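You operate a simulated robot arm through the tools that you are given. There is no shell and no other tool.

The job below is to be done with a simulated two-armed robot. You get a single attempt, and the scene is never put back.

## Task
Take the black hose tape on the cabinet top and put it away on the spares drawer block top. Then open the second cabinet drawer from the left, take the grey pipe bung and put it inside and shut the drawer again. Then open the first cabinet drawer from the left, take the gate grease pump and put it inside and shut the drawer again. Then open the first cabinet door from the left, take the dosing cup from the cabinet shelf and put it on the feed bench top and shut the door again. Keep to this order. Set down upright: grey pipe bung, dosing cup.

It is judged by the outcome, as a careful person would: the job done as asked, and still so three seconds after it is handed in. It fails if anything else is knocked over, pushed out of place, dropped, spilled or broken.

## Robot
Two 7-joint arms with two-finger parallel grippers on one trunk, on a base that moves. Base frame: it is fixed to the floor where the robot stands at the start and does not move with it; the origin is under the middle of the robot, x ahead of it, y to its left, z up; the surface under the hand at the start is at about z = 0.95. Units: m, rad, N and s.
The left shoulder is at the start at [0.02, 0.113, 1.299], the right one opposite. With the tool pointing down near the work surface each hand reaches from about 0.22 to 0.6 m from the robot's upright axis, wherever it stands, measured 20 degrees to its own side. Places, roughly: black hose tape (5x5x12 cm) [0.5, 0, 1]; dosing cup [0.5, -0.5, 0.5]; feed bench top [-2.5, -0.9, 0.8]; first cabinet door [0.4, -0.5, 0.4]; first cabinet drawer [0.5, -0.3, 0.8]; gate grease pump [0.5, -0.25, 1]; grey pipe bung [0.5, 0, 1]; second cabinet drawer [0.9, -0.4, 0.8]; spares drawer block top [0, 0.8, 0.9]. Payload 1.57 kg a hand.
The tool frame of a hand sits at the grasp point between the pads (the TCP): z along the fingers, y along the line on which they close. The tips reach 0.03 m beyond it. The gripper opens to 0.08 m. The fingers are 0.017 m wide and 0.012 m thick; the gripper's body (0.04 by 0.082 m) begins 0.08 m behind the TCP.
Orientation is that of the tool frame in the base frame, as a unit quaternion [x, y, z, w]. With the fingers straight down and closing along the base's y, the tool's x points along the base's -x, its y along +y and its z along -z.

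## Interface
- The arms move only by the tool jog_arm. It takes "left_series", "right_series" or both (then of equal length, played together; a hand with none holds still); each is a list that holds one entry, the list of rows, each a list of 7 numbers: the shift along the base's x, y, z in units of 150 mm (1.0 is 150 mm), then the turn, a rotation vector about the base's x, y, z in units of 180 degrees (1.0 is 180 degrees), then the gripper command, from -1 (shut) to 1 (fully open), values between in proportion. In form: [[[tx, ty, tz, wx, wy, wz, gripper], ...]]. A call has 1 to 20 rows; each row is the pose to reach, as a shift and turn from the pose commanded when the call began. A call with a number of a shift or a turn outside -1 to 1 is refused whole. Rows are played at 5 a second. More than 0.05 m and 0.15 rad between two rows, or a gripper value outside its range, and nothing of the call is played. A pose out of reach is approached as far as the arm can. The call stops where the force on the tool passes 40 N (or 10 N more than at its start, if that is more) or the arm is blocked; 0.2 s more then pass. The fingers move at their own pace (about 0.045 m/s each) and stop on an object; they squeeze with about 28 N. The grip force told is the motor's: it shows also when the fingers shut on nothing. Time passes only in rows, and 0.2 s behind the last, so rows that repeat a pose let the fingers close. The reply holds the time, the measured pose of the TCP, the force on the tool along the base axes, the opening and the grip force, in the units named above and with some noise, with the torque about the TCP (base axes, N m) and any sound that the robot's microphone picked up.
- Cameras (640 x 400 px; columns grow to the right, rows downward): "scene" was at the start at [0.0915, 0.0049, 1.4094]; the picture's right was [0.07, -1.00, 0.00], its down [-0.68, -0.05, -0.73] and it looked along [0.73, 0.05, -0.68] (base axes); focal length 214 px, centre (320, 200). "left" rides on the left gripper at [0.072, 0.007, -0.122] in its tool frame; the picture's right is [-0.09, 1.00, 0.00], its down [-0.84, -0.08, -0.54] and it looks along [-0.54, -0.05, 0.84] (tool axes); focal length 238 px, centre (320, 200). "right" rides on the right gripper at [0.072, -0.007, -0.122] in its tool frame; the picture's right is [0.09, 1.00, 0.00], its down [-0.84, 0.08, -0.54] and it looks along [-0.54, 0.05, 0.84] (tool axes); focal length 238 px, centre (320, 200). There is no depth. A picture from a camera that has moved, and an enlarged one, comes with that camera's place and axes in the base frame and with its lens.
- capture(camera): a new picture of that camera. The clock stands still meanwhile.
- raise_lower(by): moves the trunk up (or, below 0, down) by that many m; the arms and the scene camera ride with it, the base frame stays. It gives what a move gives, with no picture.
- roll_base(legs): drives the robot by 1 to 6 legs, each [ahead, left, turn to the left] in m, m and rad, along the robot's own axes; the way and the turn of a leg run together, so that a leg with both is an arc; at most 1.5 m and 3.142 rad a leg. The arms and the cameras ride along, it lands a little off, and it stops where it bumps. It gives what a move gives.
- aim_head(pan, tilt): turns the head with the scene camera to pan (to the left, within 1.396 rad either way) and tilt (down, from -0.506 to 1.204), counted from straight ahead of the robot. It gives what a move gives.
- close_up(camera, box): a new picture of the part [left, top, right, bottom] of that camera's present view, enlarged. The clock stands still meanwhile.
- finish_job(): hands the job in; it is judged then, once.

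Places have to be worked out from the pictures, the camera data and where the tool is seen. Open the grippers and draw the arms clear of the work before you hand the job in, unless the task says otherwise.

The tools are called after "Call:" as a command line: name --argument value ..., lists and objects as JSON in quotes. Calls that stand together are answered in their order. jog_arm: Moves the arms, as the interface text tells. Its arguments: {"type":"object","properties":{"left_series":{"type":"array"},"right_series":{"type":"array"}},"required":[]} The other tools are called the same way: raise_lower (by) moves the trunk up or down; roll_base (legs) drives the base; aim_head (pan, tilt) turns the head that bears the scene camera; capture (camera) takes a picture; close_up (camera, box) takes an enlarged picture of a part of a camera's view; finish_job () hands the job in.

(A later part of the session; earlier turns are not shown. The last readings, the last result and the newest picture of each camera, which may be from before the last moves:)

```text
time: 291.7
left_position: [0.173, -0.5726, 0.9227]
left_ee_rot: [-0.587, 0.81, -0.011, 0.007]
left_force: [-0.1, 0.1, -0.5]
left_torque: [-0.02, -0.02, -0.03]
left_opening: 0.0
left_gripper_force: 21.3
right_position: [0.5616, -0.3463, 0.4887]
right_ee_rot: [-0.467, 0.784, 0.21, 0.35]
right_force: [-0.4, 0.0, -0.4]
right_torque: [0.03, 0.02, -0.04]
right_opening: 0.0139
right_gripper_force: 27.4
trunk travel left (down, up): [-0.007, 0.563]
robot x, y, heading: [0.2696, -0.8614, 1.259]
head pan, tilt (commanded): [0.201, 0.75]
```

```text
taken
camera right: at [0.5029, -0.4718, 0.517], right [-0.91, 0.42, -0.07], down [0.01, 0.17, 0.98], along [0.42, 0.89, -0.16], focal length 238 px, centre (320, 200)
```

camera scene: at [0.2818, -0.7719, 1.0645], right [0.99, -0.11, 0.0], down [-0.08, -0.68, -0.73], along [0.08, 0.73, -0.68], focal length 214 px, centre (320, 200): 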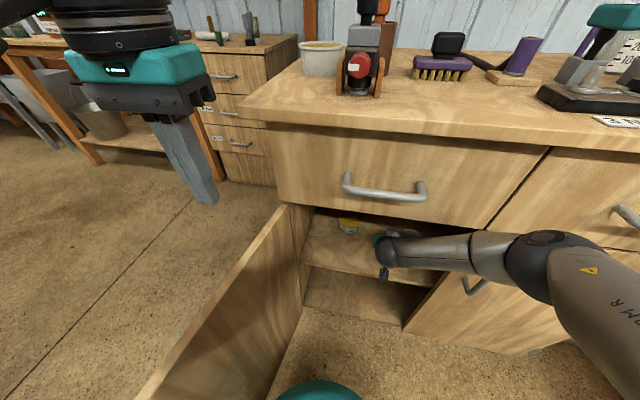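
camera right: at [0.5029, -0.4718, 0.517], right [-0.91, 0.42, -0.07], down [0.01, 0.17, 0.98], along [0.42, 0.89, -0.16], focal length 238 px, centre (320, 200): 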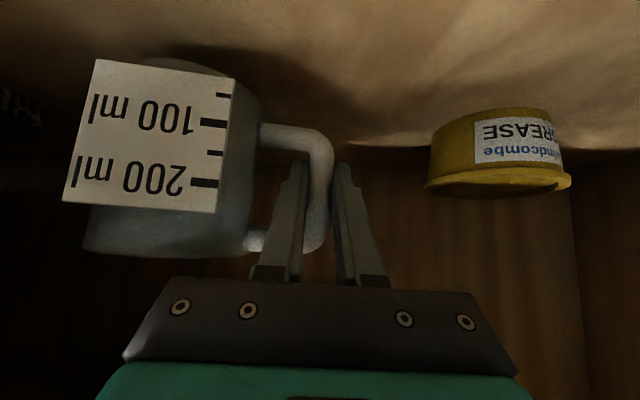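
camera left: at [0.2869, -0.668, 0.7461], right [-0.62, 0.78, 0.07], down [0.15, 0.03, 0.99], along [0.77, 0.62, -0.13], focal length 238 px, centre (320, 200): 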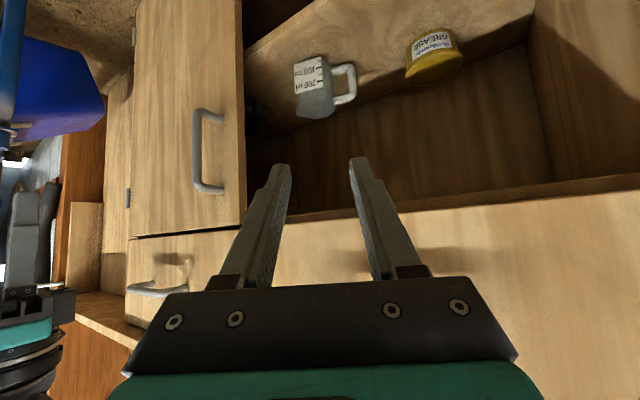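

The cup is off the shelf and steady in the grip. I'll back the base 5 cm, shift the hand left 3 cm, then back out fully.

Call:
roll_base --legs '[[-0.05, 0, 0]]'

Call:
jog_arm --right_series '[[[-0.08, 0.02, 0, 0, 0, 0, -1], [-0.16, 0.05, 0, 0, 0, 0, -1], [-0.23, 0.07, 0, 0, 0, 0, -1], [-0.23, 0.07, 0, 0, 0, 0, -1]]]'

Call:
capture --camera "right"

Call:
capture --camera "scene"

```text
time: 292.6
left_position: [0.1596, -0.6197, 0.9239]
left_ee_rot: [-0.587, 0.81, -0.01, 0.007]
left_force: [0.7, -0.6, 0.6]
left_torque: [0.0, 0.03, 0.01]
left_opening: 0.0
left_gripper_force: 21.4
right_position: [0.5473, -0.394, 0.4895]
right_ee_rot: [-0.468, 0.784, 0.21, 0.348]
right_force: [0.1, 0.0, -1.0]
right_torque: [-0.02, 0.05, 0.0]
right_opening: 0.014
right_gripper_force: 28.6
trunk travel left (down, up): [-0.007, 0.563]
robot x, y, heading: [0.2555, -0.9085, 1.255]
head pan, tilt (commanded): [0.201, 0.75]
```

```text
time: 293.6
left_position: [0.1584, -0.6195, 0.9231]
left_ee_rot: [-0.587, 0.809, -0.009, 0.007]
left_force: [0.3, -0.4, 0.2]
left_torque: [0.02, 0.01, -0.01]
left_opening: 0.0
left_gripper_force: 20.9
right_position: [0.5122, -0.3843, 0.4877]
right_ee_rot: [-0.468, 0.785, 0.209, 0.349]
right_force: [0.0, -0.7, -0.2]
right_torque: [0.04, 0.03, -0.01]
right_opening: 0.0142
right_gripper_force: 27.8
trunk travel left (down, up): [-0.007, 0.563]
robot x, y, heading: [0.2553, -0.9077, 1.257]
head pan, tilt (commanded): [0.201, 0.75]
```

```text
taken
camera right: at [0.4536, -0.509, 0.5165], right [-0.91, 0.42, -0.07], down [0.01, 0.17, 0.98], along [0.42, 0.89, -0.16], focal length 238 px, centre (320, 200)
```

right: 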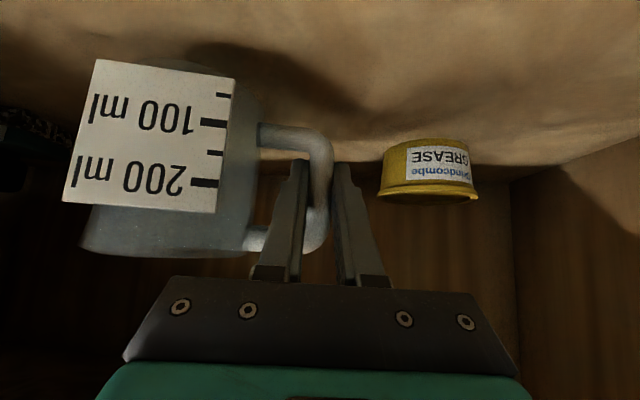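

```text
taken
camera scene: at [0.2664, -0.8192, 1.0645], right [0.99, -0.11, 0.0], down [-0.08, -0.68, -0.73], along [0.08, 0.73, -0.68], focal length 214 px, centre (320, 200)
```

scene: 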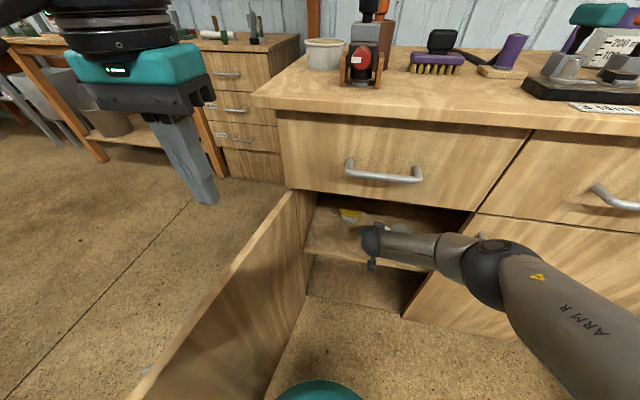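

The cup has about 4.5 cm of clearance to the second door. I'll back straight out.

Call:
roll_base --legs '[[-0.36, 0, 0]]'

Call:
capture --camera "scene"

Call:
capture --camera "right"

```text
time: 295.9
left_position: [0.05, -0.9577, 0.9234]
left_ee_rot: [-0.588, 0.809, -0.01, 0.007]
left_force: [0.5, -0.4, -0.3]
left_torque: [0.01, 0.0, -0.03]
left_opening: 0.0
left_gripper_force: 21.5
right_position: [0.4018, -0.7188, 0.4892]
right_ee_rot: [-0.47, 0.784, 0.21, 0.348]
right_force: [0.7, -0.2, -0.6]
right_torque: [0.04, 0.04, 0.01]
right_opening: 0.0141
right_gripper_force: 28.0
trunk travel left (down, up): [-0.007, 0.563]
robot x, y, heading: [0.1455, -1.2478, 1.258]
head pan, tilt (commanded): [0.201, 0.75]
```

```text
taken
camera scene: at [0.1569, -1.1561, 1.0645], right [0.99, -0.11, 0.0], down [-0.08, -0.68, -0.73], along [0.08, 0.73, -0.68], focal length 214 px, centre (320, 200)
```

scene: 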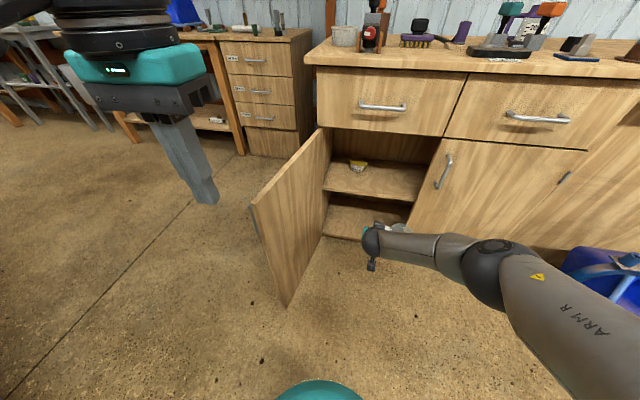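

```text
taken
camera right: at [0.3433, -0.8453, 0.5166], right [-0.91, 0.41, -0.07], down [0.01, 0.17, 0.98], along [0.42, 0.89, -0.16], focal length 238 px, centre (320, 200)
```

right: 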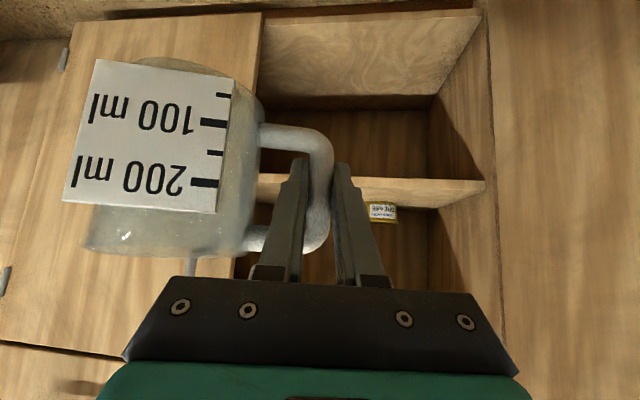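

The cup is out of the cabinet and level. I'll raise the trunk so the cup travels well above the open door, back off a little, and look toward the feed bench.

Call:
raise_lower --by 0.45

Call:
roll_base --legs '[[-0.1, 0, 0]]'

Call:
aim_head --pan 1.39 --tilt 0.35

Call:
capture --camera "scene"

Call:
capture --camera "right"

```text
refused: 0.45 is not a number from -0.4 to 0.4
```

```text
time: 297.1
left_position: [0.0181, -1.0529, 0.9234]
left_ee_rot: [-0.588, 0.809, -0.009, 0.007]
left_force: [0.2, 0.4, -0.3]
left_torque: [0.02, 0.0, 0.03]
left_opening: 0.0001
left_gripper_force: 20.8
right_position: [0.3714, -0.8157, 0.487]
right_ee_rot: [-0.471, 0.783, 0.211, 0.348]
right_force: [0.4, 0.3, 0.1]
right_torque: [0.0, 0.05, 0.04]
right_opening: 0.0142
right_gripper_force: 28.0
trunk travel left (down, up): [-0.007, 0.563]
robot x, y, heading: [0.1138, -1.3376, 1.265]
head pan, tilt (commanded): [0.201, 0.75]
```

```text
time: 298.4
left_position: [0.0195, -1.0546, 0.9218]
left_ee_rot: [-0.588, 0.809, -0.01, 0.007]
left_force: [-0.1, 1.1, -0.6]
left_torque: [0.01, 0.02, 0.0]
left_opening: 0.0
left_gripper_force: 21.4
right_position: [0.3717, -0.816, 0.4888]
right_ee_rot: [-0.469, 0.784, 0.21, 0.349]
right_force: [0.0, -0.4, 0.4]
right_torque: [0.03, 0.04, 0.0]
right_opening: 0.0142
right_gripper_force: 28.2
trunk travel left (down, up): [-0.007, 0.563]
robot x, y, heading: [0.1139, -1.3426, 1.263]
head pan, tilt (commanded): [1.389, 0.351]
```

```text
taken
camera scene: at [0.0345, -1.291, 1.1002], right [0.48, 0.88, 0.0], down [0.3, -0.16, -0.94], along [-0.83, 0.45, -0.34], focal length 214 px, centre (320, 200)
```

scene: 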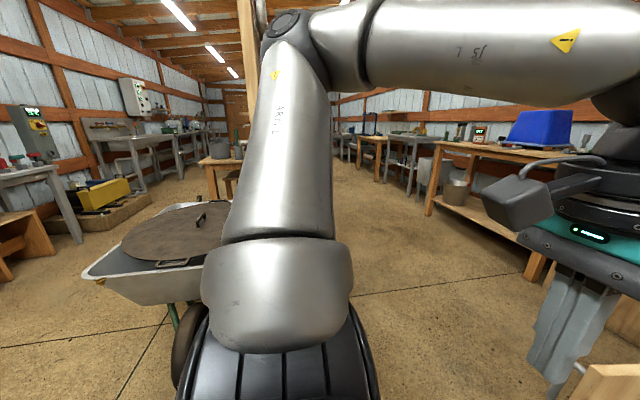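

```text
taken
camera right: at [0.3124, -0.9422, 0.5166], right [-0.91, 0.42, -0.07], down [0.01, 0.17, 0.98], along [0.42, 0.89, -0.16], focal length 238 px, centre (320, 200)
```

right: 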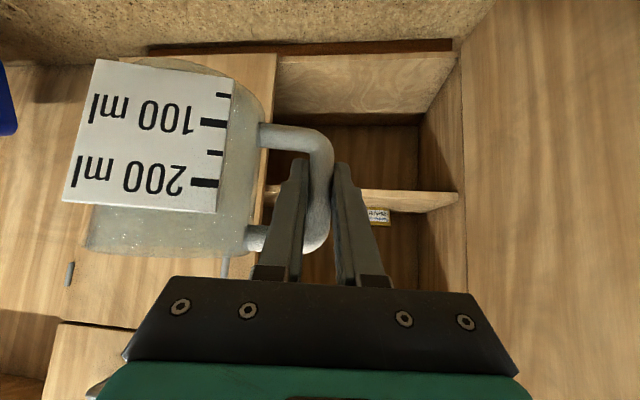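

The raise was refused because 0.4 m is the most per call. I'll raise in two steps, then look again.

Call:
raise_lower --by 0.4

Call:
aim_head --pan 1.39 --tilt 0.3

Call:
capture --camera "scene"

```text
time: 302.3
left_position: [0.018, -1.0559, 1.3237]
left_ee_rot: [-0.588, 0.809, -0.011, 0.007]
left_force: [-0.6, 0.0, -0.1]
left_torque: [0.03, 0.03, -0.02]
left_opening: 0.0
left_gripper_force: 20.9
right_position: [0.3706, -0.8163, 0.8887]
right_ee_rot: [-0.469, 0.784, 0.21, 0.349]
right_force: [0.0, 0.4, -1.3]
right_torque: [-0.01, 0.03, 0.0]
right_opening: 0.014
right_gripper_force: 28.3
trunk travel left (down, up): [-0.407, 0.163]
robot x, y, heading: [0.1166, -1.3441, 1.261]
head pan, tilt (commanded): [1.389, 0.351]
```

```text
time: 302.9
left_position: [0.0184, -1.0539, 1.3227]
left_ee_rot: [-0.588, 0.809, -0.01, 0.007]
left_force: [-0.2, 0.3, 0.1]
left_torque: [-0.02, -0.03, 0.01]
left_opening: 0.0
left_gripper_force: 21.5
right_position: [0.3711, -0.8158, 0.8886]
right_ee_rot: [-0.469, 0.784, 0.21, 0.348]
right_force: [0.0, 0.2, -1.0]
right_torque: [0.0, 0.03, 0.02]
right_opening: 0.0141
right_gripper_force: 27.6
trunk travel left (down, up): [-0.407, 0.163]
robot x, y, heading: [0.1137, -1.3451, 1.253]
head pan, tilt (commanded): [1.389, 0.3]
```

```text
taken
camera scene: at [0.0343, -1.2909, 1.5049], right [0.47, 0.88, 0.0], down [0.26, -0.14, -0.96], along [-0.84, 0.45, -0.3], focal length 214 px, centre (320, 200)
```

scene: 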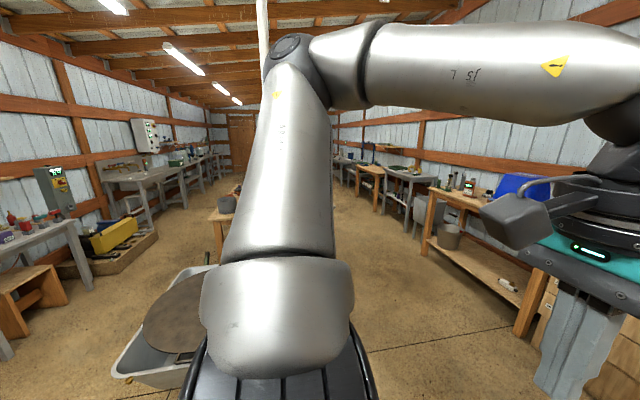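

The feed bench should be the wooden table beyond a tall upright panel near (-0.7, -1.1). I'll turn toward the aisle and drive around the open door and the panel in short legs.

Call:
roll_base --legs '[[0, 0, 1.568], [0.6, -0.29, 0], [0.15, -0.5, 0]]'

Call:
aim_head --pan 0.5 --tilt 0.35

Call:
capture --camera "scene"

Call:
capture --camera "right"

```text
time: 312.9
left_position: [-0.5999, -0.4338, 1.3228]
left_ee_rot: [0.984, -0.179, 0.003, -0.012]
left_force: [0.3, -0.3, -0.3]
left_torque: [-0.02, 0.01, 0.0]
left_opening: 0.0
left_gripper_force: 20.7
right_position: [-0.8211, -0.071, 0.8881]
right_ee_rot: [0.881, -0.244, -0.392, -0.108]
right_force: [0.7, -0.6, -1.3]
right_torque: [-0.06, 0.03, 0.0]
right_opening: 0.0144
right_gripper_force: 28.4
trunk travel left (down, up): [-0.407, 0.163]
robot x, y, heading: [-0.304, -0.3508, 2.785]
head pan, tilt (commanded): [1.389, 0.3]
```

```text
time: 314.1
left_position: [-0.6003, -0.4351, 1.3229]
left_ee_rot: [0.984, -0.178, 0.002, -0.012]
left_force: [0.5, 0.1, -0.2]
left_torque: [0.0, -0.01, -0.05]
left_opening: 0.0
left_gripper_force: 21.8
right_position: [-0.8204, -0.0718, 0.8886]
right_ee_rot: [0.881, -0.242, -0.393, -0.106]
right_force: [-0.1, 0.2, -0.9]
right_torque: [-0.03, 0.05, -0.01]
right_opening: 0.0142
right_gripper_force: 28.1
trunk travel left (down, up): [-0.407, 0.163]
robot x, y, heading: [-0.3062, -0.3499, 2.79]
head pan, tilt (commanded): [0.499, 0.351]
```

```text
taken
camera scene: at [-0.4083, -0.3629, 1.5002], right [-0.14, 0.99, 0.0], down [0.34, 0.05, -0.94], along [-0.93, -0.13, -0.34], focal length 214 px, centre (320, 200)
```

scene: 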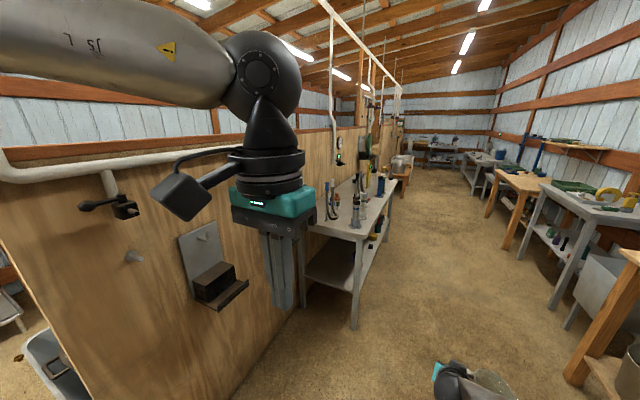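

```text
taken
camera right: at [-0.6971, -0.1369, 0.9166], right [-0.46, -0.89, -0.07], down [-0.17, 0.02, 0.98], along [-0.87, 0.46, -0.16], focal length 238 px, centre (320, 200)
```

right: 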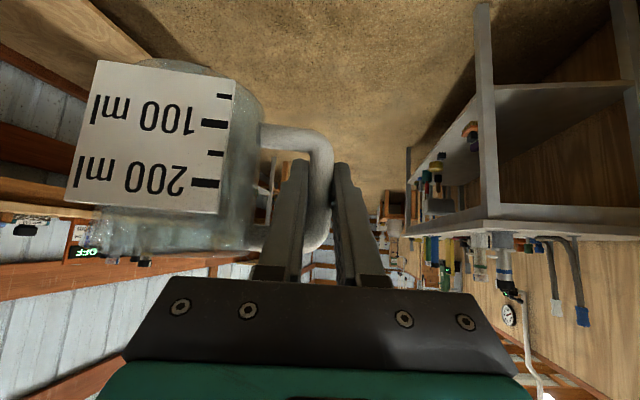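

The feed bench at (-2.5, -0.9) must be on the far (south) side of this low partition wall. The wheelbarrow blocks the gap next to the wall, so I'll go back and swing around south of the wheelbarrow, then look.

Call:
roll_base --legs '[[-0.15, 0.5, 0], [-0.6, 0.3, 0], [0.07, 0.95, 0]]'

Call:
aim_head --pan -0.1 --tilt 0.4

Call:
capture --camera "scene"

Call:
capture --camera "right"

```text
time: 325.0
left_position: [-0.5733, -2.2951, 1.323]
left_ee_rot: [0.983, -0.181, 0.002, -0.012]
left_force: [0.0, -1.0, -0.8]
left_torque: [-0.01, -0.03, 0.01]
left_opening: 0.0
left_gripper_force: 21.0
right_position: [-0.7933, -1.9313, 0.8888]
right_ee_rot: [0.88, -0.244, -0.392, -0.108]
right_force: [0.5, -0.5, -0.7]
right_torque: [-0.06, 0.05, 0.03]
right_opening: 0.0141
right_gripper_force: 28.1
trunk travel left (down, up): [-0.407, 0.163]
robot x, y, heading: [-0.2783, -2.214, 2.776]
head pan, tilt (commanded): [0.499, 0.351]
```

```text
time: 326.0
left_position: [-0.5732, -2.2958, 1.3239]
left_ee_rot: [0.984, -0.18, 0.002, -0.012]
left_force: [0.0, -0.6, 0.0]
left_torque: [-0.02, -0.02, 0.01]
left_opening: 0.0
left_gripper_force: 21.0
right_position: [-0.793, -1.9312, 0.8882]
right_ee_rot: [0.88, -0.244, -0.393, -0.107]
right_force: [0.1, 0.0, -0.9]
right_torque: [-0.04, 0.02, -0.01]
right_opening: 0.0139
right_gripper_force: 28.0
trunk travel left (down, up): [-0.407, 0.163]
robot x, y, heading: [-0.2765, -2.2137, 2.781]
head pan, tilt (commanded): [-0.099, 0.4]
```

```text
taken
camera scene: at [-0.3728, -2.17, 1.4956], right [0.44, 0.9, 0.0], down [0.35, -0.17, -0.92], along [-0.82, 0.41, -0.39], focal length 214 px, centre (320, 200)
```

scene: 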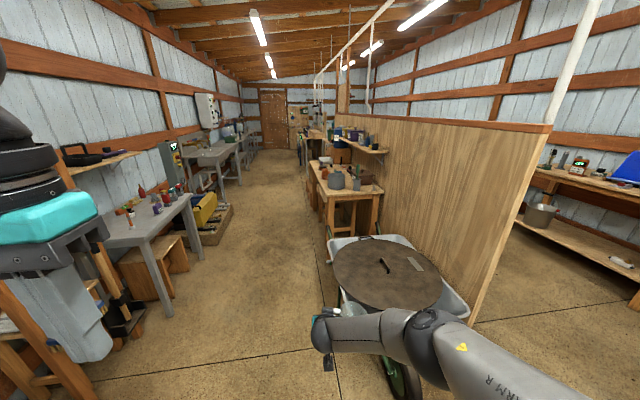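

```text
taken
camera right: at [-0.67, -1.9969, 0.9166], right [-0.46, -0.89, -0.07], down [-0.17, 0.02, 0.98], along [-0.87, 0.46, -0.16], focal length 238 px, centre (320, 200)
```

right: 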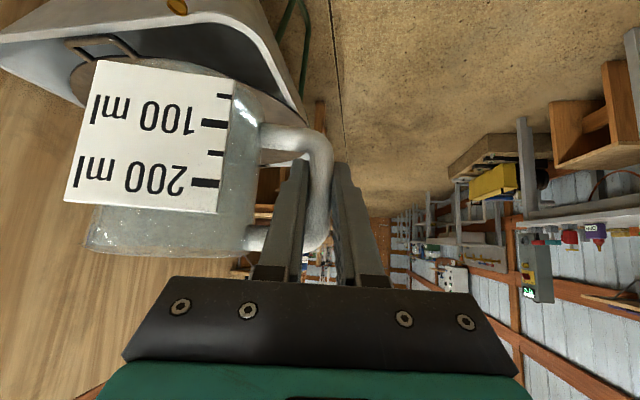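

Now I can see the feed bench clearly: the wooden table along the partition, beyond the wheelbarrow, with some pots on it. I'll zoom in to choose a free spot.

Call:
close_up --camera "scene" --box '[280, 110, 420, 260]'

```text
2.67 times, centred on (350, 185) of scene
camera zoom: at [-0.3728, -2.17, 1.4956], right [0.44, 0.9, 0.0], down [0.35, -0.17, -0.92], along [-0.82, 0.41, -0.39], focal length 572 px, centre (240, 240)
```

zoom: 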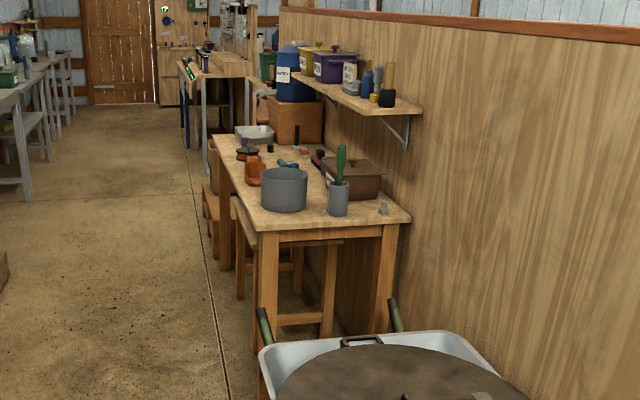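

The feed bench top spans roughly L -1.74 to -3.07, with its front edge at W of about -1.51. A free patch seems to lie between the grey pot and the orange jar. I'll drive along the corridor, keeping clear of the wheelbarrow, to look closer.

Call:
roll_base --legs '[[0.25, 0.25, 0.045], [1.15, 0, 0]]'

Call:
aim_head --pan -0.6 --tilt 0.5

Call:
capture --camera "scene"

Call:
capture --camera "right"

```text
time: 333.7
left_position: [-1.9801, -2.0846, 1.323]
left_ee_rot: [0.986, -0.166, 0.002, -0.012]
left_force: [0.0, 0.5, -0.3]
left_torque: [0.03, -0.05, 0.02]
left_opening: 0.0
left_gripper_force: 21.4
right_position: [-2.2103, -1.7277, 0.8875]
right_ee_rot: [0.884, -0.231, -0.394, -0.101]
right_force: [0.1, 0.4, -0.4]
right_torque: [-0.02, 0.03, -0.02]
right_opening: 0.0142
right_gripper_force: 27.9
trunk travel left (down, up): [-0.407, 0.163]
robot x, y, heading: [-1.6901, -1.9969, 2.812]
head pan, tilt (commanded): [-0.099, 0.4]
```

```text
time: 334.6
left_position: [-1.9801, -2.0845, 1.3227]
left_ee_rot: [0.986, -0.167, 0.001, -0.013]
left_force: [0.1, -0.2, -0.4]
left_torque: [-0.01, 0.03, 0.0]
left_opening: 0.0
left_gripper_force: 21.5
right_position: [-2.2091, -1.7256, 0.8886]
right_ee_rot: [0.884, -0.231, -0.394, -0.102]
right_force: [0.1, 0.2, -0.9]
right_torque: [-0.04, 0.02, 0.0]
right_opening: 0.0142
right_gripper_force: 28.1
trunk travel left (down, up): [-0.407, 0.163]
robot x, y, heading: [-1.688, -1.9937, 2.804]
head pan, tilt (commanded): [-0.6, 0.499]
```

```text
taken
camera scene: at [-1.7533, -1.9196, 1.4865], right [0.8, 0.6, 0.0], down [0.29, -0.38, -0.88], along [-0.52, 0.71, -0.48], focal length 214 px, centre (320, 200)
```

scene: 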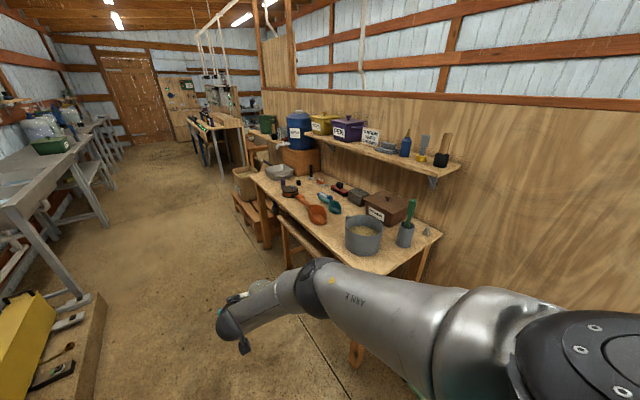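

```text
taken
camera right: at [-2.0852, -1.7897, 0.9165], right [-0.43, -0.9, -0.07], down [-0.17, 0.01, 0.98], along [-0.88, 0.44, -0.16], focal length 238 px, centre (320, 200)
```

right: 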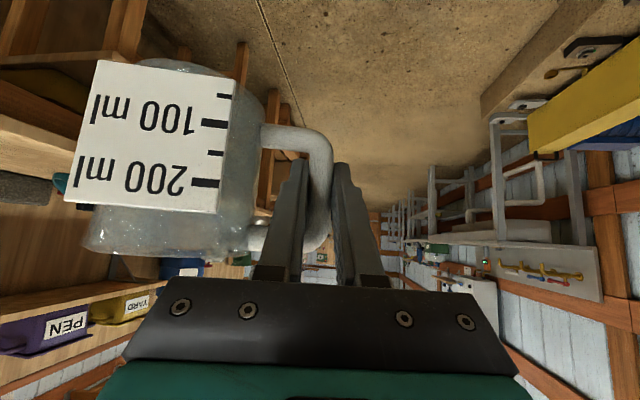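

Call:
close_up --camera "scene" --box '[220, 100, 480, 290]'

```text
2.11 times, centred on (350, 195) of scene
camera zoom: at [-1.7533, -1.9196, 1.4865], right [0.8, 0.6, 0.0], down [0.29, -0.38, -0.88], along [-0.52, 0.71, -0.48], focal length 452 px, centre (257, 210)
```

zoom: 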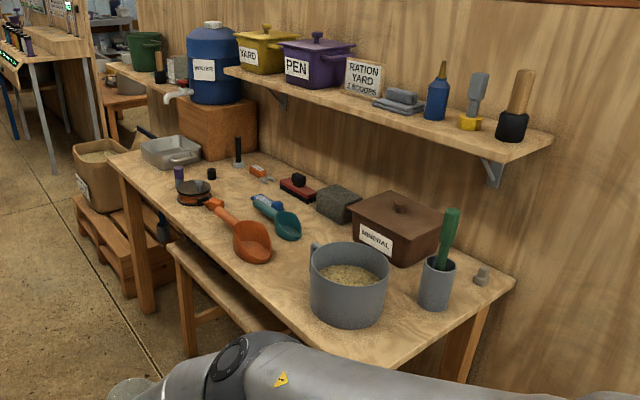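

There is a clear patch on the bench front between the grain pot and the orange scoop, around L=-2.08, W=-1.39. I'll raise the cup for safety, turn right to face the bench, then slide left in front of that patch.

Call:
raise_lower --by 0.12

Call:
roll_base --legs '[[0, 0, -1.552], [-0.1, 0.9, 0]]'

Call:
aim_head --pan 0.0 --tilt 0.6

Call:
capture --camera "scene"

Call:
capture --camera "right"

```text
time: 336.1
left_position: [-1.979, -2.0849, 1.4434]
left_ee_rot: [0.986, -0.167, 0.002, -0.012]
left_force: [0.4, 0.6, -0.4]
left_torque: [0.0, 0.02, 0.02]
left_opening: 0.0002
left_gripper_force: 20.9
right_position: [-2.2095, -1.7262, 1.0082]
right_ee_rot: [0.884, -0.231, -0.393, -0.101]
right_force: [0.0, -0.4, -0.6]
right_torque: [-0.04, 0.05, 0.0]
right_opening: 0.0142
right_gripper_force: 28.5
trunk travel left (down, up): [-0.527, 0.043]
robot x, y, heading: [-1.6887, -1.9937, 2.815]
head pan, tilt (commanded): [-0.6, 0.499]
```

```text
time: 344.6
left_position: [-2.687, -1.5466, 1.4431]
left_ee_rot: [-0.595, 0.804, -0.01, 0.007]
left_force: [0.8, 0.2, 0.1]
left_torque: [0.0, -0.04, 0.03]
left_opening: 0.0
left_gripper_force: 21.8
right_position: [-2.3378, -1.3026, 1.0092]
right_ee_rot: [-0.477, 0.779, 0.213, 0.346]
right_force: [-0.4, -0.2, -0.6]
right_torque: [0.05, 0.03, -0.02]
right_opening: 0.0141
right_gripper_force: 28.1
trunk travel left (down, up): [-0.527, 0.043]
robot x, y, heading: [-2.5876, -1.8307, 1.276]
head pan, tilt (commanded): [-0.6, 0.499]
```

```text
time: 345.6
left_position: [-2.6874, -1.545, 1.4424]
left_ee_rot: [-0.594, 0.804, -0.01, 0.007]
left_force: [-0.6, -0.7, 0.2]
left_torque: [-0.02, 0.03, -0.03]
left_opening: 0.0001
left_gripper_force: 21.6
right_position: [-2.3386, -1.3024, 1.0082]
right_ee_rot: [-0.475, 0.78, 0.213, 0.346]
right_force: [0.6, 0.0, 0.1]
right_torque: [0.04, 0.0, -0.02]
right_opening: 0.014
right_gripper_force: 27.7
trunk travel left (down, up): [-0.527, 0.043]
robot x, y, heading: [-2.5858, -1.8368, 1.274]
head pan, tilt (commanded): [0.0, 0.6]
```

```text
taken
camera scene: at [-2.5582, -1.741, 1.5974], right [0.96, -0.29, 0.0], down [-0.17, -0.54, -0.83], along [0.24, 0.79, -0.56], focal length 214 px, centre (320, 200)
```

scene: 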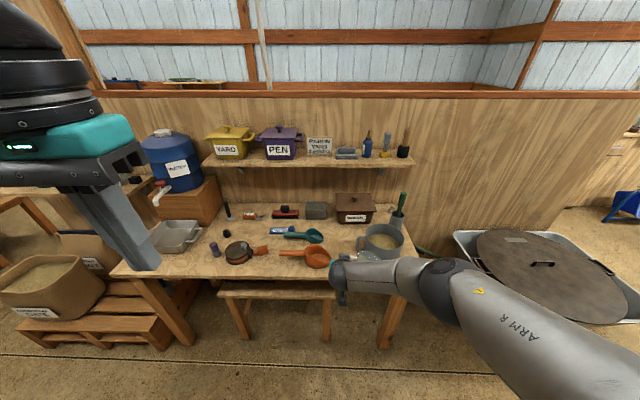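

```text
taken
camera right: at [-2.3949, -1.4293, 1.0365], right [-0.91, 0.4, -0.07], down [0.01, 0.17, 0.98], along [0.41, 0.9, -0.16], focal length 238 px, centre (320, 200)
```

right: 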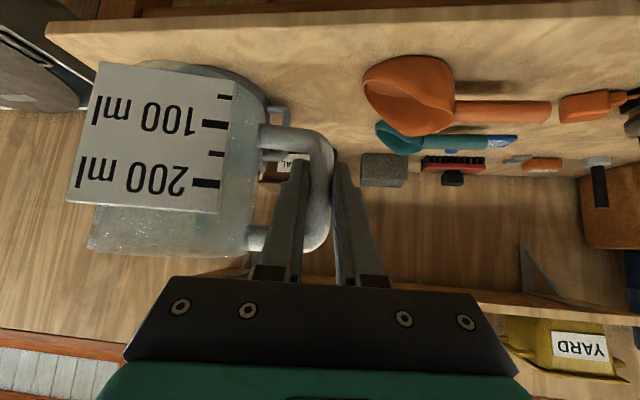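

I'm facing the bench. The free patch between the orange scoop and the grain pot is about 20 cm wide, and I want the cup centred at L of about -2.085, W of about -1.385. I'll move the base 22 cm ahead with the cup still held high, then check.

Call:
roll_base --legs '[[0.22, 0, 0]]'

Call:
capture --camera "right"

Call:
aim_head --pan -0.1 --tilt 0.8

Call:
capture --camera "scene"

```text
time: 347.3
left_position: [-2.6266, -1.3384, 1.4431]
left_ee_rot: [-0.596, 0.803, -0.01, 0.007]
left_force: [0.1, -0.9, 0.4]
left_torque: [-0.04, 0.01, 0.01]
left_opening: 0.0
left_gripper_force: 21.5
right_position: [-2.2773, -1.0944, 1.0078]
right_ee_rot: [-0.479, 0.779, 0.214, 0.345]
right_force: [-0.3, 0.1, -1.3]
right_torque: [0.05, 0.05, 0.02]
right_opening: 0.0137
right_gripper_force: 27.8
trunk travel left (down, up): [-0.527, 0.043]
robot x, y, heading: [-2.5259, -1.6269, 1.279]
head pan, tilt (commanded): [0.0, 0.6]
```

```text
taken
camera right: at [-2.3342, -1.2208, 1.0363], right [-0.92, 0.4, -0.07], down [0.0, 0.18, 0.98], along [0.4, 0.9, -0.16], focal length 238 px, centre (320, 200)
```

right: 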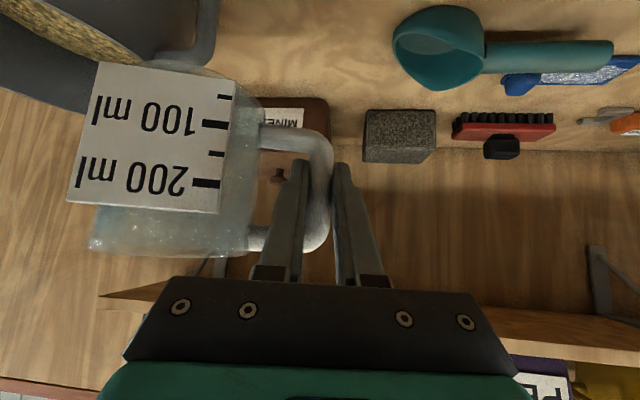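

```text
time: 348.0
left_position: [-2.6264, -1.3395, 1.444]
left_ee_rot: [-0.596, 0.803, -0.009, 0.008]
left_force: [-0.2, 0.5, -0.2]
left_torque: [0.0, 0.04, -0.01]
left_opening: 0.0004
left_gripper_force: 21.0
right_position: [-2.2782, -1.0944, 1.0083]
right_ee_rot: [-0.478, 0.779, 0.214, 0.345]
right_force: [0.5, 0.7, -0.4]
right_torque: [0.01, 0.04, -0.03]
right_opening: 0.0141
right_gripper_force: 27.8
trunk travel left (down, up): [-0.527, 0.043]
robot x, y, heading: [-2.5248, -1.6282, 1.277]
head pan, tilt (commanded): [-0.099, 0.799]
```

```text
taken
camera scene: at [-2.4909, -1.544, 1.5806], right [0.92, -0.38, 0.0], down [-0.27, -0.66, -0.7], along [0.27, 0.65, -0.72], focal length 214 px, centre (320, 200)
```

scene: 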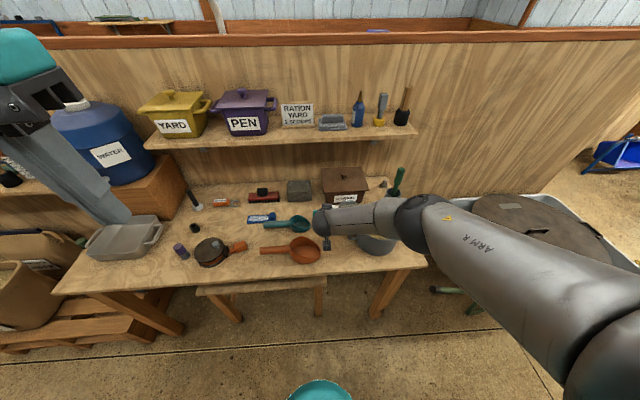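

The cup hovers close to the target. The scoop's bowl and the pot's handle leave about 5 cm of clearance each side if the grip point goes to L=-2.156, W=-1.354. I'll nudge the base forward 4 cm and lower the trunk to just above the bench.

Call:
roll_base --legs '[[0.04, 0.007, 0]]'

Call:
raise_lower --by -0.13

Call:
capture --camera "right"

Call:
capture --camera "scene"

```text
time: 348.9
left_position: [-2.6212, -1.2979, 1.4425]
left_ee_rot: [-0.596, 0.803, -0.01, 0.007]
left_force: [0.1, -0.1, 0.0]
left_torque: [-0.03, 0.0, 0.02]
left_opening: 0.0
left_gripper_force: 21.6
right_position: [-2.273, -1.0543, 1.007]
right_ee_rot: [-0.479, 0.779, 0.213, 0.345]
right_force: [0.1, 0.9, -1.8]
right_torque: [0.02, 0.07, 0.02]
right_opening: 0.0139
right_gripper_force: 28.2
trunk travel left (down, up): [-0.527, 0.043]
robot x, y, heading: [-2.5166, -1.585, 1.278]
head pan, tilt (commanded): [-0.099, 0.799]
```

```text
time: 350.2
left_position: [-2.6219, -1.2985, 1.3217]
left_ee_rot: [-0.597, 0.802, -0.011, 0.008]
left_force: [-0.3, 1.1, 0.0]
left_torque: [-0.06, 0.03, 0.01]
left_opening: 0.0
left_gripper_force: 21.7
right_position: [-2.2769, -1.0456, 0.8974]
right_ee_rot: [-0.485, 0.769, 0.219, 0.354]
right_force: [-6.3, 2.1, 13.1]
right_torque: [-0.94, -1.45, -0.24]
right_opening: 0.0301
right_gripper_force: 27.9
trunk travel left (down, up): [-0.406, 0.164]
robot x, y, heading: [-2.5202, -1.5848, 1.279]
head pan, tilt (commanded): [-0.099, 0.799]
stopped: the force on the tool passed its limit at 41 N (the readings are from after the stop); the commanded pose is now the measured one
```

```text
taken
camera right: at [-2.3313, -1.174, 0.9218], right [-0.92, 0.38, -0.08], down [-0.02, 0.16, 0.99], along [0.39, 0.91, -0.14], focal length 238 px, centre (320, 200)
```

right: 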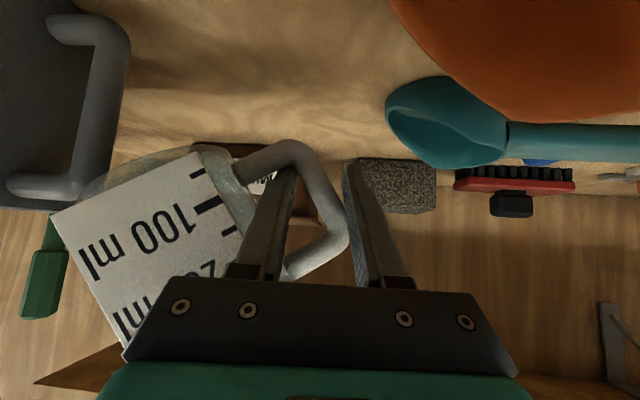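

```text
taken
camera scene: at [-2.4867, -1.5031, 1.4592], right [0.93, -0.38, 0.0], down [-0.27, -0.66, -0.7], along [0.26, 0.64, -0.72], focal length 214 px, centre (320, 200)
```

scene: 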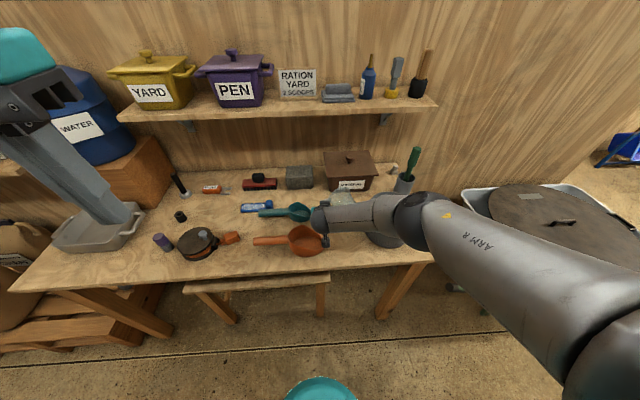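

The cup touched something on the way down, most likely the pot's protruding handle, and has tilted in the grip. I'll stop and raise straight back up.

Call:
raise_lower --by 0.06

Call:
capture --camera "right"

Call:
close_up --camera "right" --box '[0, 0, 400, 290]'

Call:
close_up --camera "scene" --box '[240, 130, 460, 290]'

```text
time: 351.2
left_position: [-2.6219, -1.2993, 1.3814]
left_ee_rot: [-0.597, 0.802, -0.011, 0.007]
left_force: [0.4, -0.5, 0.6]
left_torque: [-0.02, -0.03, 0.01]
left_opening: 0.0
left_gripper_force: 21.6
right_position: [-2.2753, -1.0505, 0.9509]
right_ee_rot: [-0.481, 0.774, 0.216, 0.351]
right_force: [0.1, 0.1, -0.3]
right_torque: [0.02, 0.01, -0.01]
right_opening: 0.014
right_gripper_force: 28.0
trunk travel left (down, up): [-0.466, 0.104]
robot x, y, heading: [-2.5185, -1.5839, 1.279]
head pan, tilt (commanded): [-0.099, 0.799]
```

```text
taken
camera right: at [-2.33, -1.1775, 0.9791], right [-0.92, 0.39, -0.07], down [-0.01, 0.17, 0.99], along [0.39, 0.91, -0.15], focal length 238 px, centre (320, 200)
```

right: 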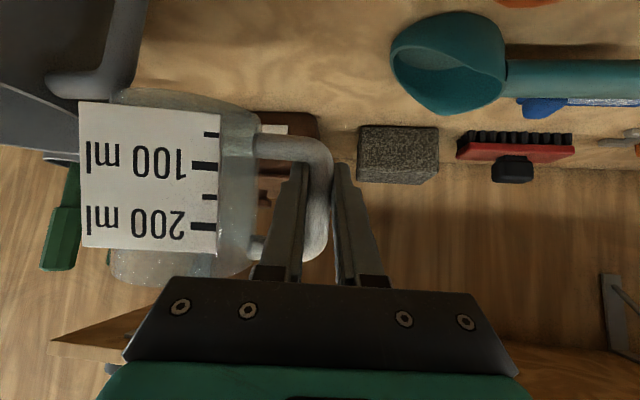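

```text
1.38 times, centred on (200, 145) of right
camera zoom: at [-2.33, -1.1775, 0.9791], right [-0.92, 0.39, -0.07], down [-0.01, 0.17, 0.99], along [0.39, 0.91, -0.15], focal length 329 px, centre (486, 276)
```

zoom: 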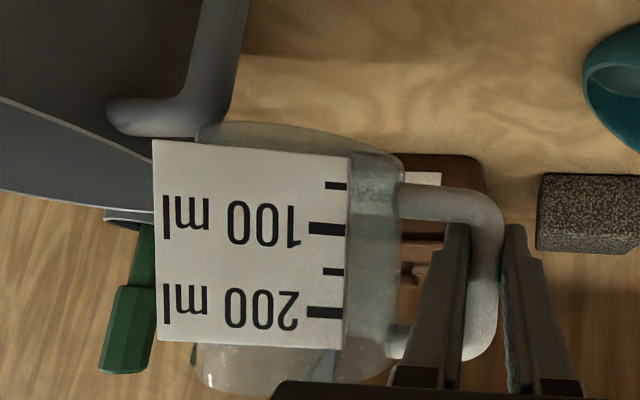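

```text
2.50 times, centred on (350, 210) of scene
camera zoom: at [-2.4862, -1.5035, 1.5196], right [0.93, -0.38, 0.0], down [-0.27, -0.66, -0.7], along [0.27, 0.64, -0.72], focal length 536 px, centre (245, 175)
```

zoom: 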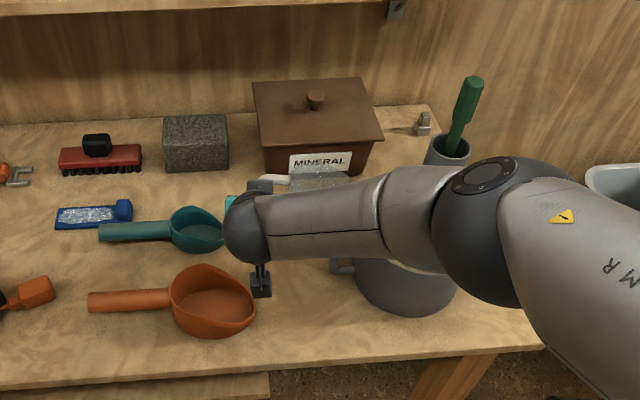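

After raising, the bar is back flat in the grip (opening 0.014), with the cup leaning forward about 10°. The pot hasn't moved noticeably; its side handle sticks out farther left than I allowed for. A roomier spot is further back, around L=-2.12, W=-1.24, between the teal scoop and the MINERAL box. I'll raise more, then move there.

Call:
raise_lower --by 0.09

Call:
roll_base --legs '[[0.14, 0.024, -0.02]]'

Call:
capture --camera "right"

Call:
aim_head --pan -0.35 --tilt 0.85

Call:
capture --camera "scene"

```text
time: 352.5
left_position: [-2.621, -1.2983, 1.4718]
left_ee_rot: [-0.597, 0.802, -0.009, 0.007]
left_force: [-0.6, 0.3, 0.2]
left_torque: [0.02, 0.04, 0.01]
left_opening: 0.0002
left_gripper_force: 21.4
right_position: [-2.2752, -1.0484, 1.0435]
right_ee_rot: [-0.483, 0.772, 0.217, 0.352]
right_force: [0.1, -0.1, -1.5]
right_torque: [0.03, 0.02, -0.01]
right_opening: 0.0137
right_gripper_force: 28.5
trunk travel left (down, up): [-0.556, 0.014]
robot x, y, heading: [-2.5182, -1.5859, 1.282]
head pan, tilt (commanded): [-0.099, 0.799]
```

```text
time: 353.8
left_position: [-2.5962, -1.1554, 1.4725]
left_ee_rot: [-0.589, 0.808, -0.01, 0.008]
left_force: [-0.9, 0.0, -0.5]
left_torque: [-0.04, 0.01, 0.01]
left_opening: 0.0
left_gripper_force: 20.9
right_position: [-2.2452, -0.9115, 1.0433]
right_ee_rot: [-0.474, 0.778, 0.212, 0.353]
right_force: [0.4, 0.3, -0.2]
right_torque: [0.04, 0.04, -0.01]
right_opening: 0.014
right_gripper_force: 28.5
trunk travel left (down, up): [-0.556, 0.014]
robot x, y, heading: [-2.5002, -1.4438, 1.259]
head pan, tilt (commanded): [-0.099, 0.799]
```

```text
taken
camera right: at [-2.3023, -1.0393, 1.0696], right [-0.91, 0.4, -0.07], down [-0.01, 0.17, 0.99], along [0.41, 0.9, -0.15], focal length 238 px, centre (320, 200)
```

right: 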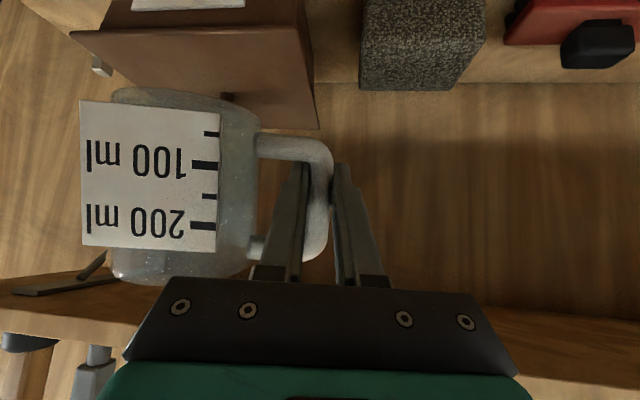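

```text
time: 354.6
left_position: [-2.5976, -1.1563, 1.4721]
left_ee_rot: [-0.588, 0.809, -0.01, 0.006]
left_force: [-0.8, -0.3, 0.8]
left_torque: [0.01, -0.04, 0.0]
left_opening: 0.0
left_gripper_force: 21.5
right_position: [-2.2448, -0.9129, 1.0439]
right_ee_rot: [-0.474, 0.778, 0.213, 0.354]
right_force: [-0.1, 0.1, -1.5]
right_torque: [0.01, 0.06, 0.0]
right_opening: 0.0138
right_gripper_force: 28.4
trunk travel left (down, up): [-0.556, 0.014]
robot x, y, heading: [-2.5011, -1.451, 1.258]
head pan, tilt (commanded): [-0.351, 0.85]
```

```text
taken
camera scene: at [-2.4497, -1.376, 1.6057], right [0.79, -0.61, 0.0], down [-0.46, -0.59, -0.66], along [0.41, 0.52, -0.75], focal length 214 px, centre (320, 200)
```

scene: 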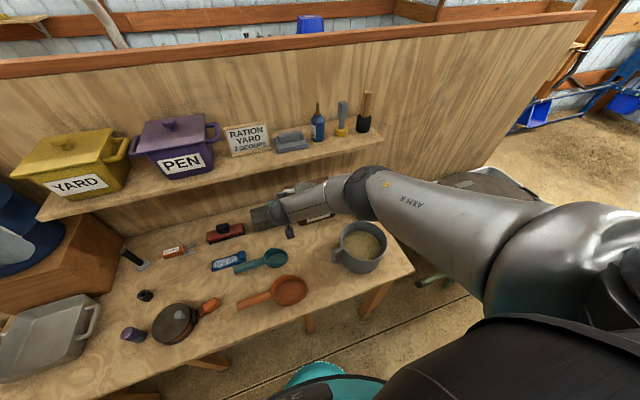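

Call:
close_up --camera "scene" --box '[230, 150, 410, 290]'

Call:
close_up --camera "right" --box '[50, 60, 370, 300]'

```text
2.86 times, centred on (320, 220) of scene
camera zoom: at [-2.4497, -1.376, 1.6057], right [0.79, -0.61, 0.0], down [-0.46, -0.59, -0.66], along [0.41, 0.52, -0.75], focal length 613 px, centre (320, 143)
```

zoom: 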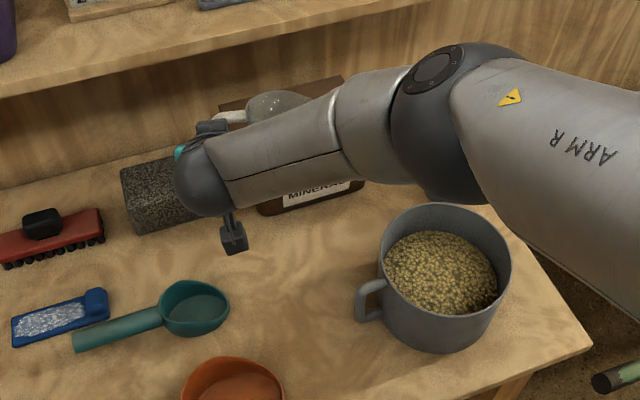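

```text
1.67 times, centred on (210, 180) of right
camera zoom: at [-2.3026, -1.0401, 1.07], right [-0.91, 0.4, -0.07], down [-0.01, 0.17, 0.99], along [0.41, 0.9, -0.15], focal length 397 px, centre (503, 233)
```

zoom: 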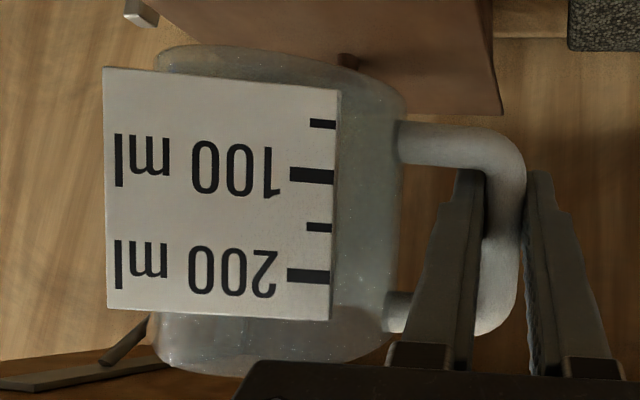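

The pot and its grain are undisturbed. The label's convergence suggests the cup leans forward about 15°. Holding the grip point still, I'll rotate the hand back by that amount so the cup comes upright, and check.

Call:
jog_arm --right_series '[[[0, 0, 0, 0.02, -0.0105, 0, -1], [0, 0, 0, 0.0392, -0.0209, 0, -1], [0, 0, 0, 0.0588, -0.0314, 0, -1], [0, 0, 0, 0.0784, -0.0419, 0, -1], [0, 0, 0, 0.0784, -0.0419, 0, -1]]]'

Call:
capture --camera "right"

Call:
close_up --camera "scene" --box '[230, 150, 410, 290]'

```text
time: 355.8
left_position: [-2.5961, -1.1551, 1.4724]
left_ee_rot: [-0.588, 0.809, -0.01, 0.008]
left_force: [0.1, 0.4, -0.4]
left_torque: [0.04, 0.03, 0.01]
left_opening: 0.0
left_gripper_force: 21.2
right_position: [-2.2518, -0.9001, 1.0446]
right_ee_rot: [-0.439, 0.724, 0.271, 0.459]
right_force: [0.0, -0.1, -1.0]
right_torque: [-0.02, 0.03, 0.02]
right_opening: 0.014
right_gripper_force: 28.2
right hand out of reach, approached as far as the arm can: row 4, 5
trunk travel left (down, up): [-0.556, 0.014]
robot x, y, heading: [-2.5006, -1.4445, 1.262]
head pan, tilt (commanded): [-0.351, 0.85]
```

```text
taken
camera right: at [-2.3116, -1.028, 1.0334], right [-0.9, 0.43, -0.09], down [-0.14, -0.07, 0.99], along [0.42, 0.9, 0.12], focal length 238 px, centre (320, 200)
```

right: 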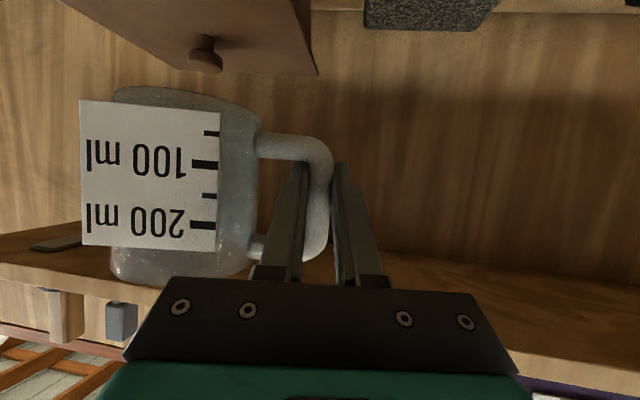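

```text
2.86 times, centred on (320, 220) of scene
camera zoom: at [-2.4487, -1.3756, 1.6057], right [0.79, -0.61, 0.0], down [-0.46, -0.59, -0.66], along [0.41, 0.52, -0.75], focal length 613 px, centre (320, 143)
```

zoom: 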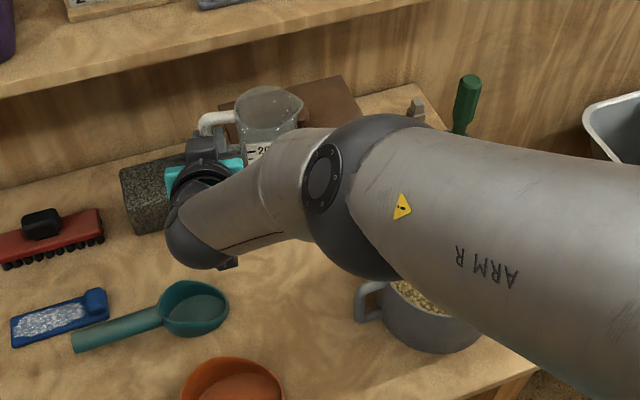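

With the hand rotated, the cup's axis works out to within about 2° of vertical. I'll shift 4 cm right so the hand's camera clears both scoops on the way down, then check from above.

Call:
roll_base --legs '[[0, -0.04, 0]]'

Call:
raise_lower --by -0.1

Call:
capture --camera "right"

Call:
capture --camera "scene"

Call:
close_up --camera "scene" --box '[210, 130, 410, 290]'

```text
time: 356.7
left_position: [-2.5588, -1.1686, 1.4721]
left_ee_rot: [-0.589, 0.808, -0.009, 0.006]
left_force: [0.4, -0.8, -0.9]
left_torque: [-0.01, 0.02, 0.01]
left_opening: 0.0
left_gripper_force: 21.9
right_position: [-2.2147, -0.9129, 1.0452]
right_ee_rot: [-0.438, 0.725, 0.27, 0.459]
right_force: [1.3, -0.9, -1.2]
right_torque: [0.02, 0.03, 0.01]
right_opening: 0.0141
right_gripper_force: 28.0
trunk travel left (down, up): [-0.556, 0.014]
robot x, y, heading: [-2.4614, -1.4606, 1.259]
head pan, tilt (commanded): [-0.351, 0.85]
```

```text
time: 358.0
left_position: [-2.5597, -1.1701, 1.372]
left_ee_rot: [-0.588, 0.808, -0.01, 0.008]
left_force: [0.4, 0.2, 0.7]
left_torque: [-0.02, 0.02, -0.03]
left_opening: 0.0001
left_gripper_force: 21.1
right_position: [-2.2148, -0.912, 0.9457]
right_ee_rot: [-0.439, 0.723, 0.27, 0.46]
right_force: [-0.2, 1.4, 4.6]
right_torque: [0.06, -0.32, 0.08]
right_opening: 0.0138
right_gripper_force: 28.3
trunk travel left (down, up): [-0.456, 0.114]
robot x, y, heading: [-2.4623, -1.4571, 1.259]
head pan, tilt (commanded): [-0.351, 0.85]
```

```text
taken
camera right: at [-2.2743, -1.0393, 0.9347], right [-0.9, 0.43, -0.1], down [-0.14, -0.07, 0.99], along [0.42, 0.9, 0.13], focal length 238 px, centre (320, 200)
```

right: 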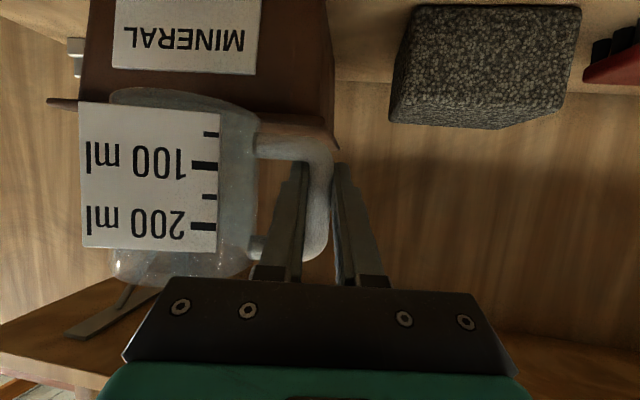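

```text
taken
camera scene: at [-2.4121, -1.3879, 1.5058], right [0.79, -0.61, 0.0], down [-0.46, -0.59, -0.66], along [0.41, 0.52, -0.75], focal length 214 px, centre (320, 200)
```

scene: 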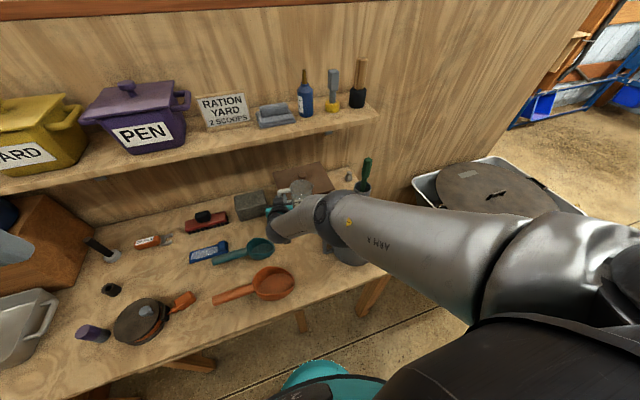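

```text
2.50 times, centred on (310, 210) of scene
camera zoom: at [-2.4121, -1.3879, 1.5058], right [0.79, -0.61, 0.0], down [-0.46, -0.59, -0.66], along [0.41, 0.52, -0.75], focal length 536 px, centre (345, 175)
```

zoom: 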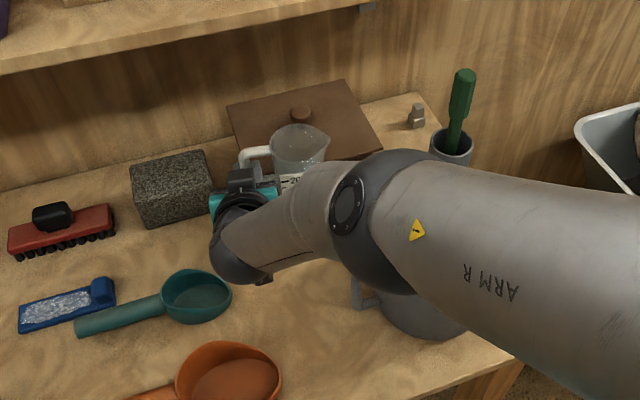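

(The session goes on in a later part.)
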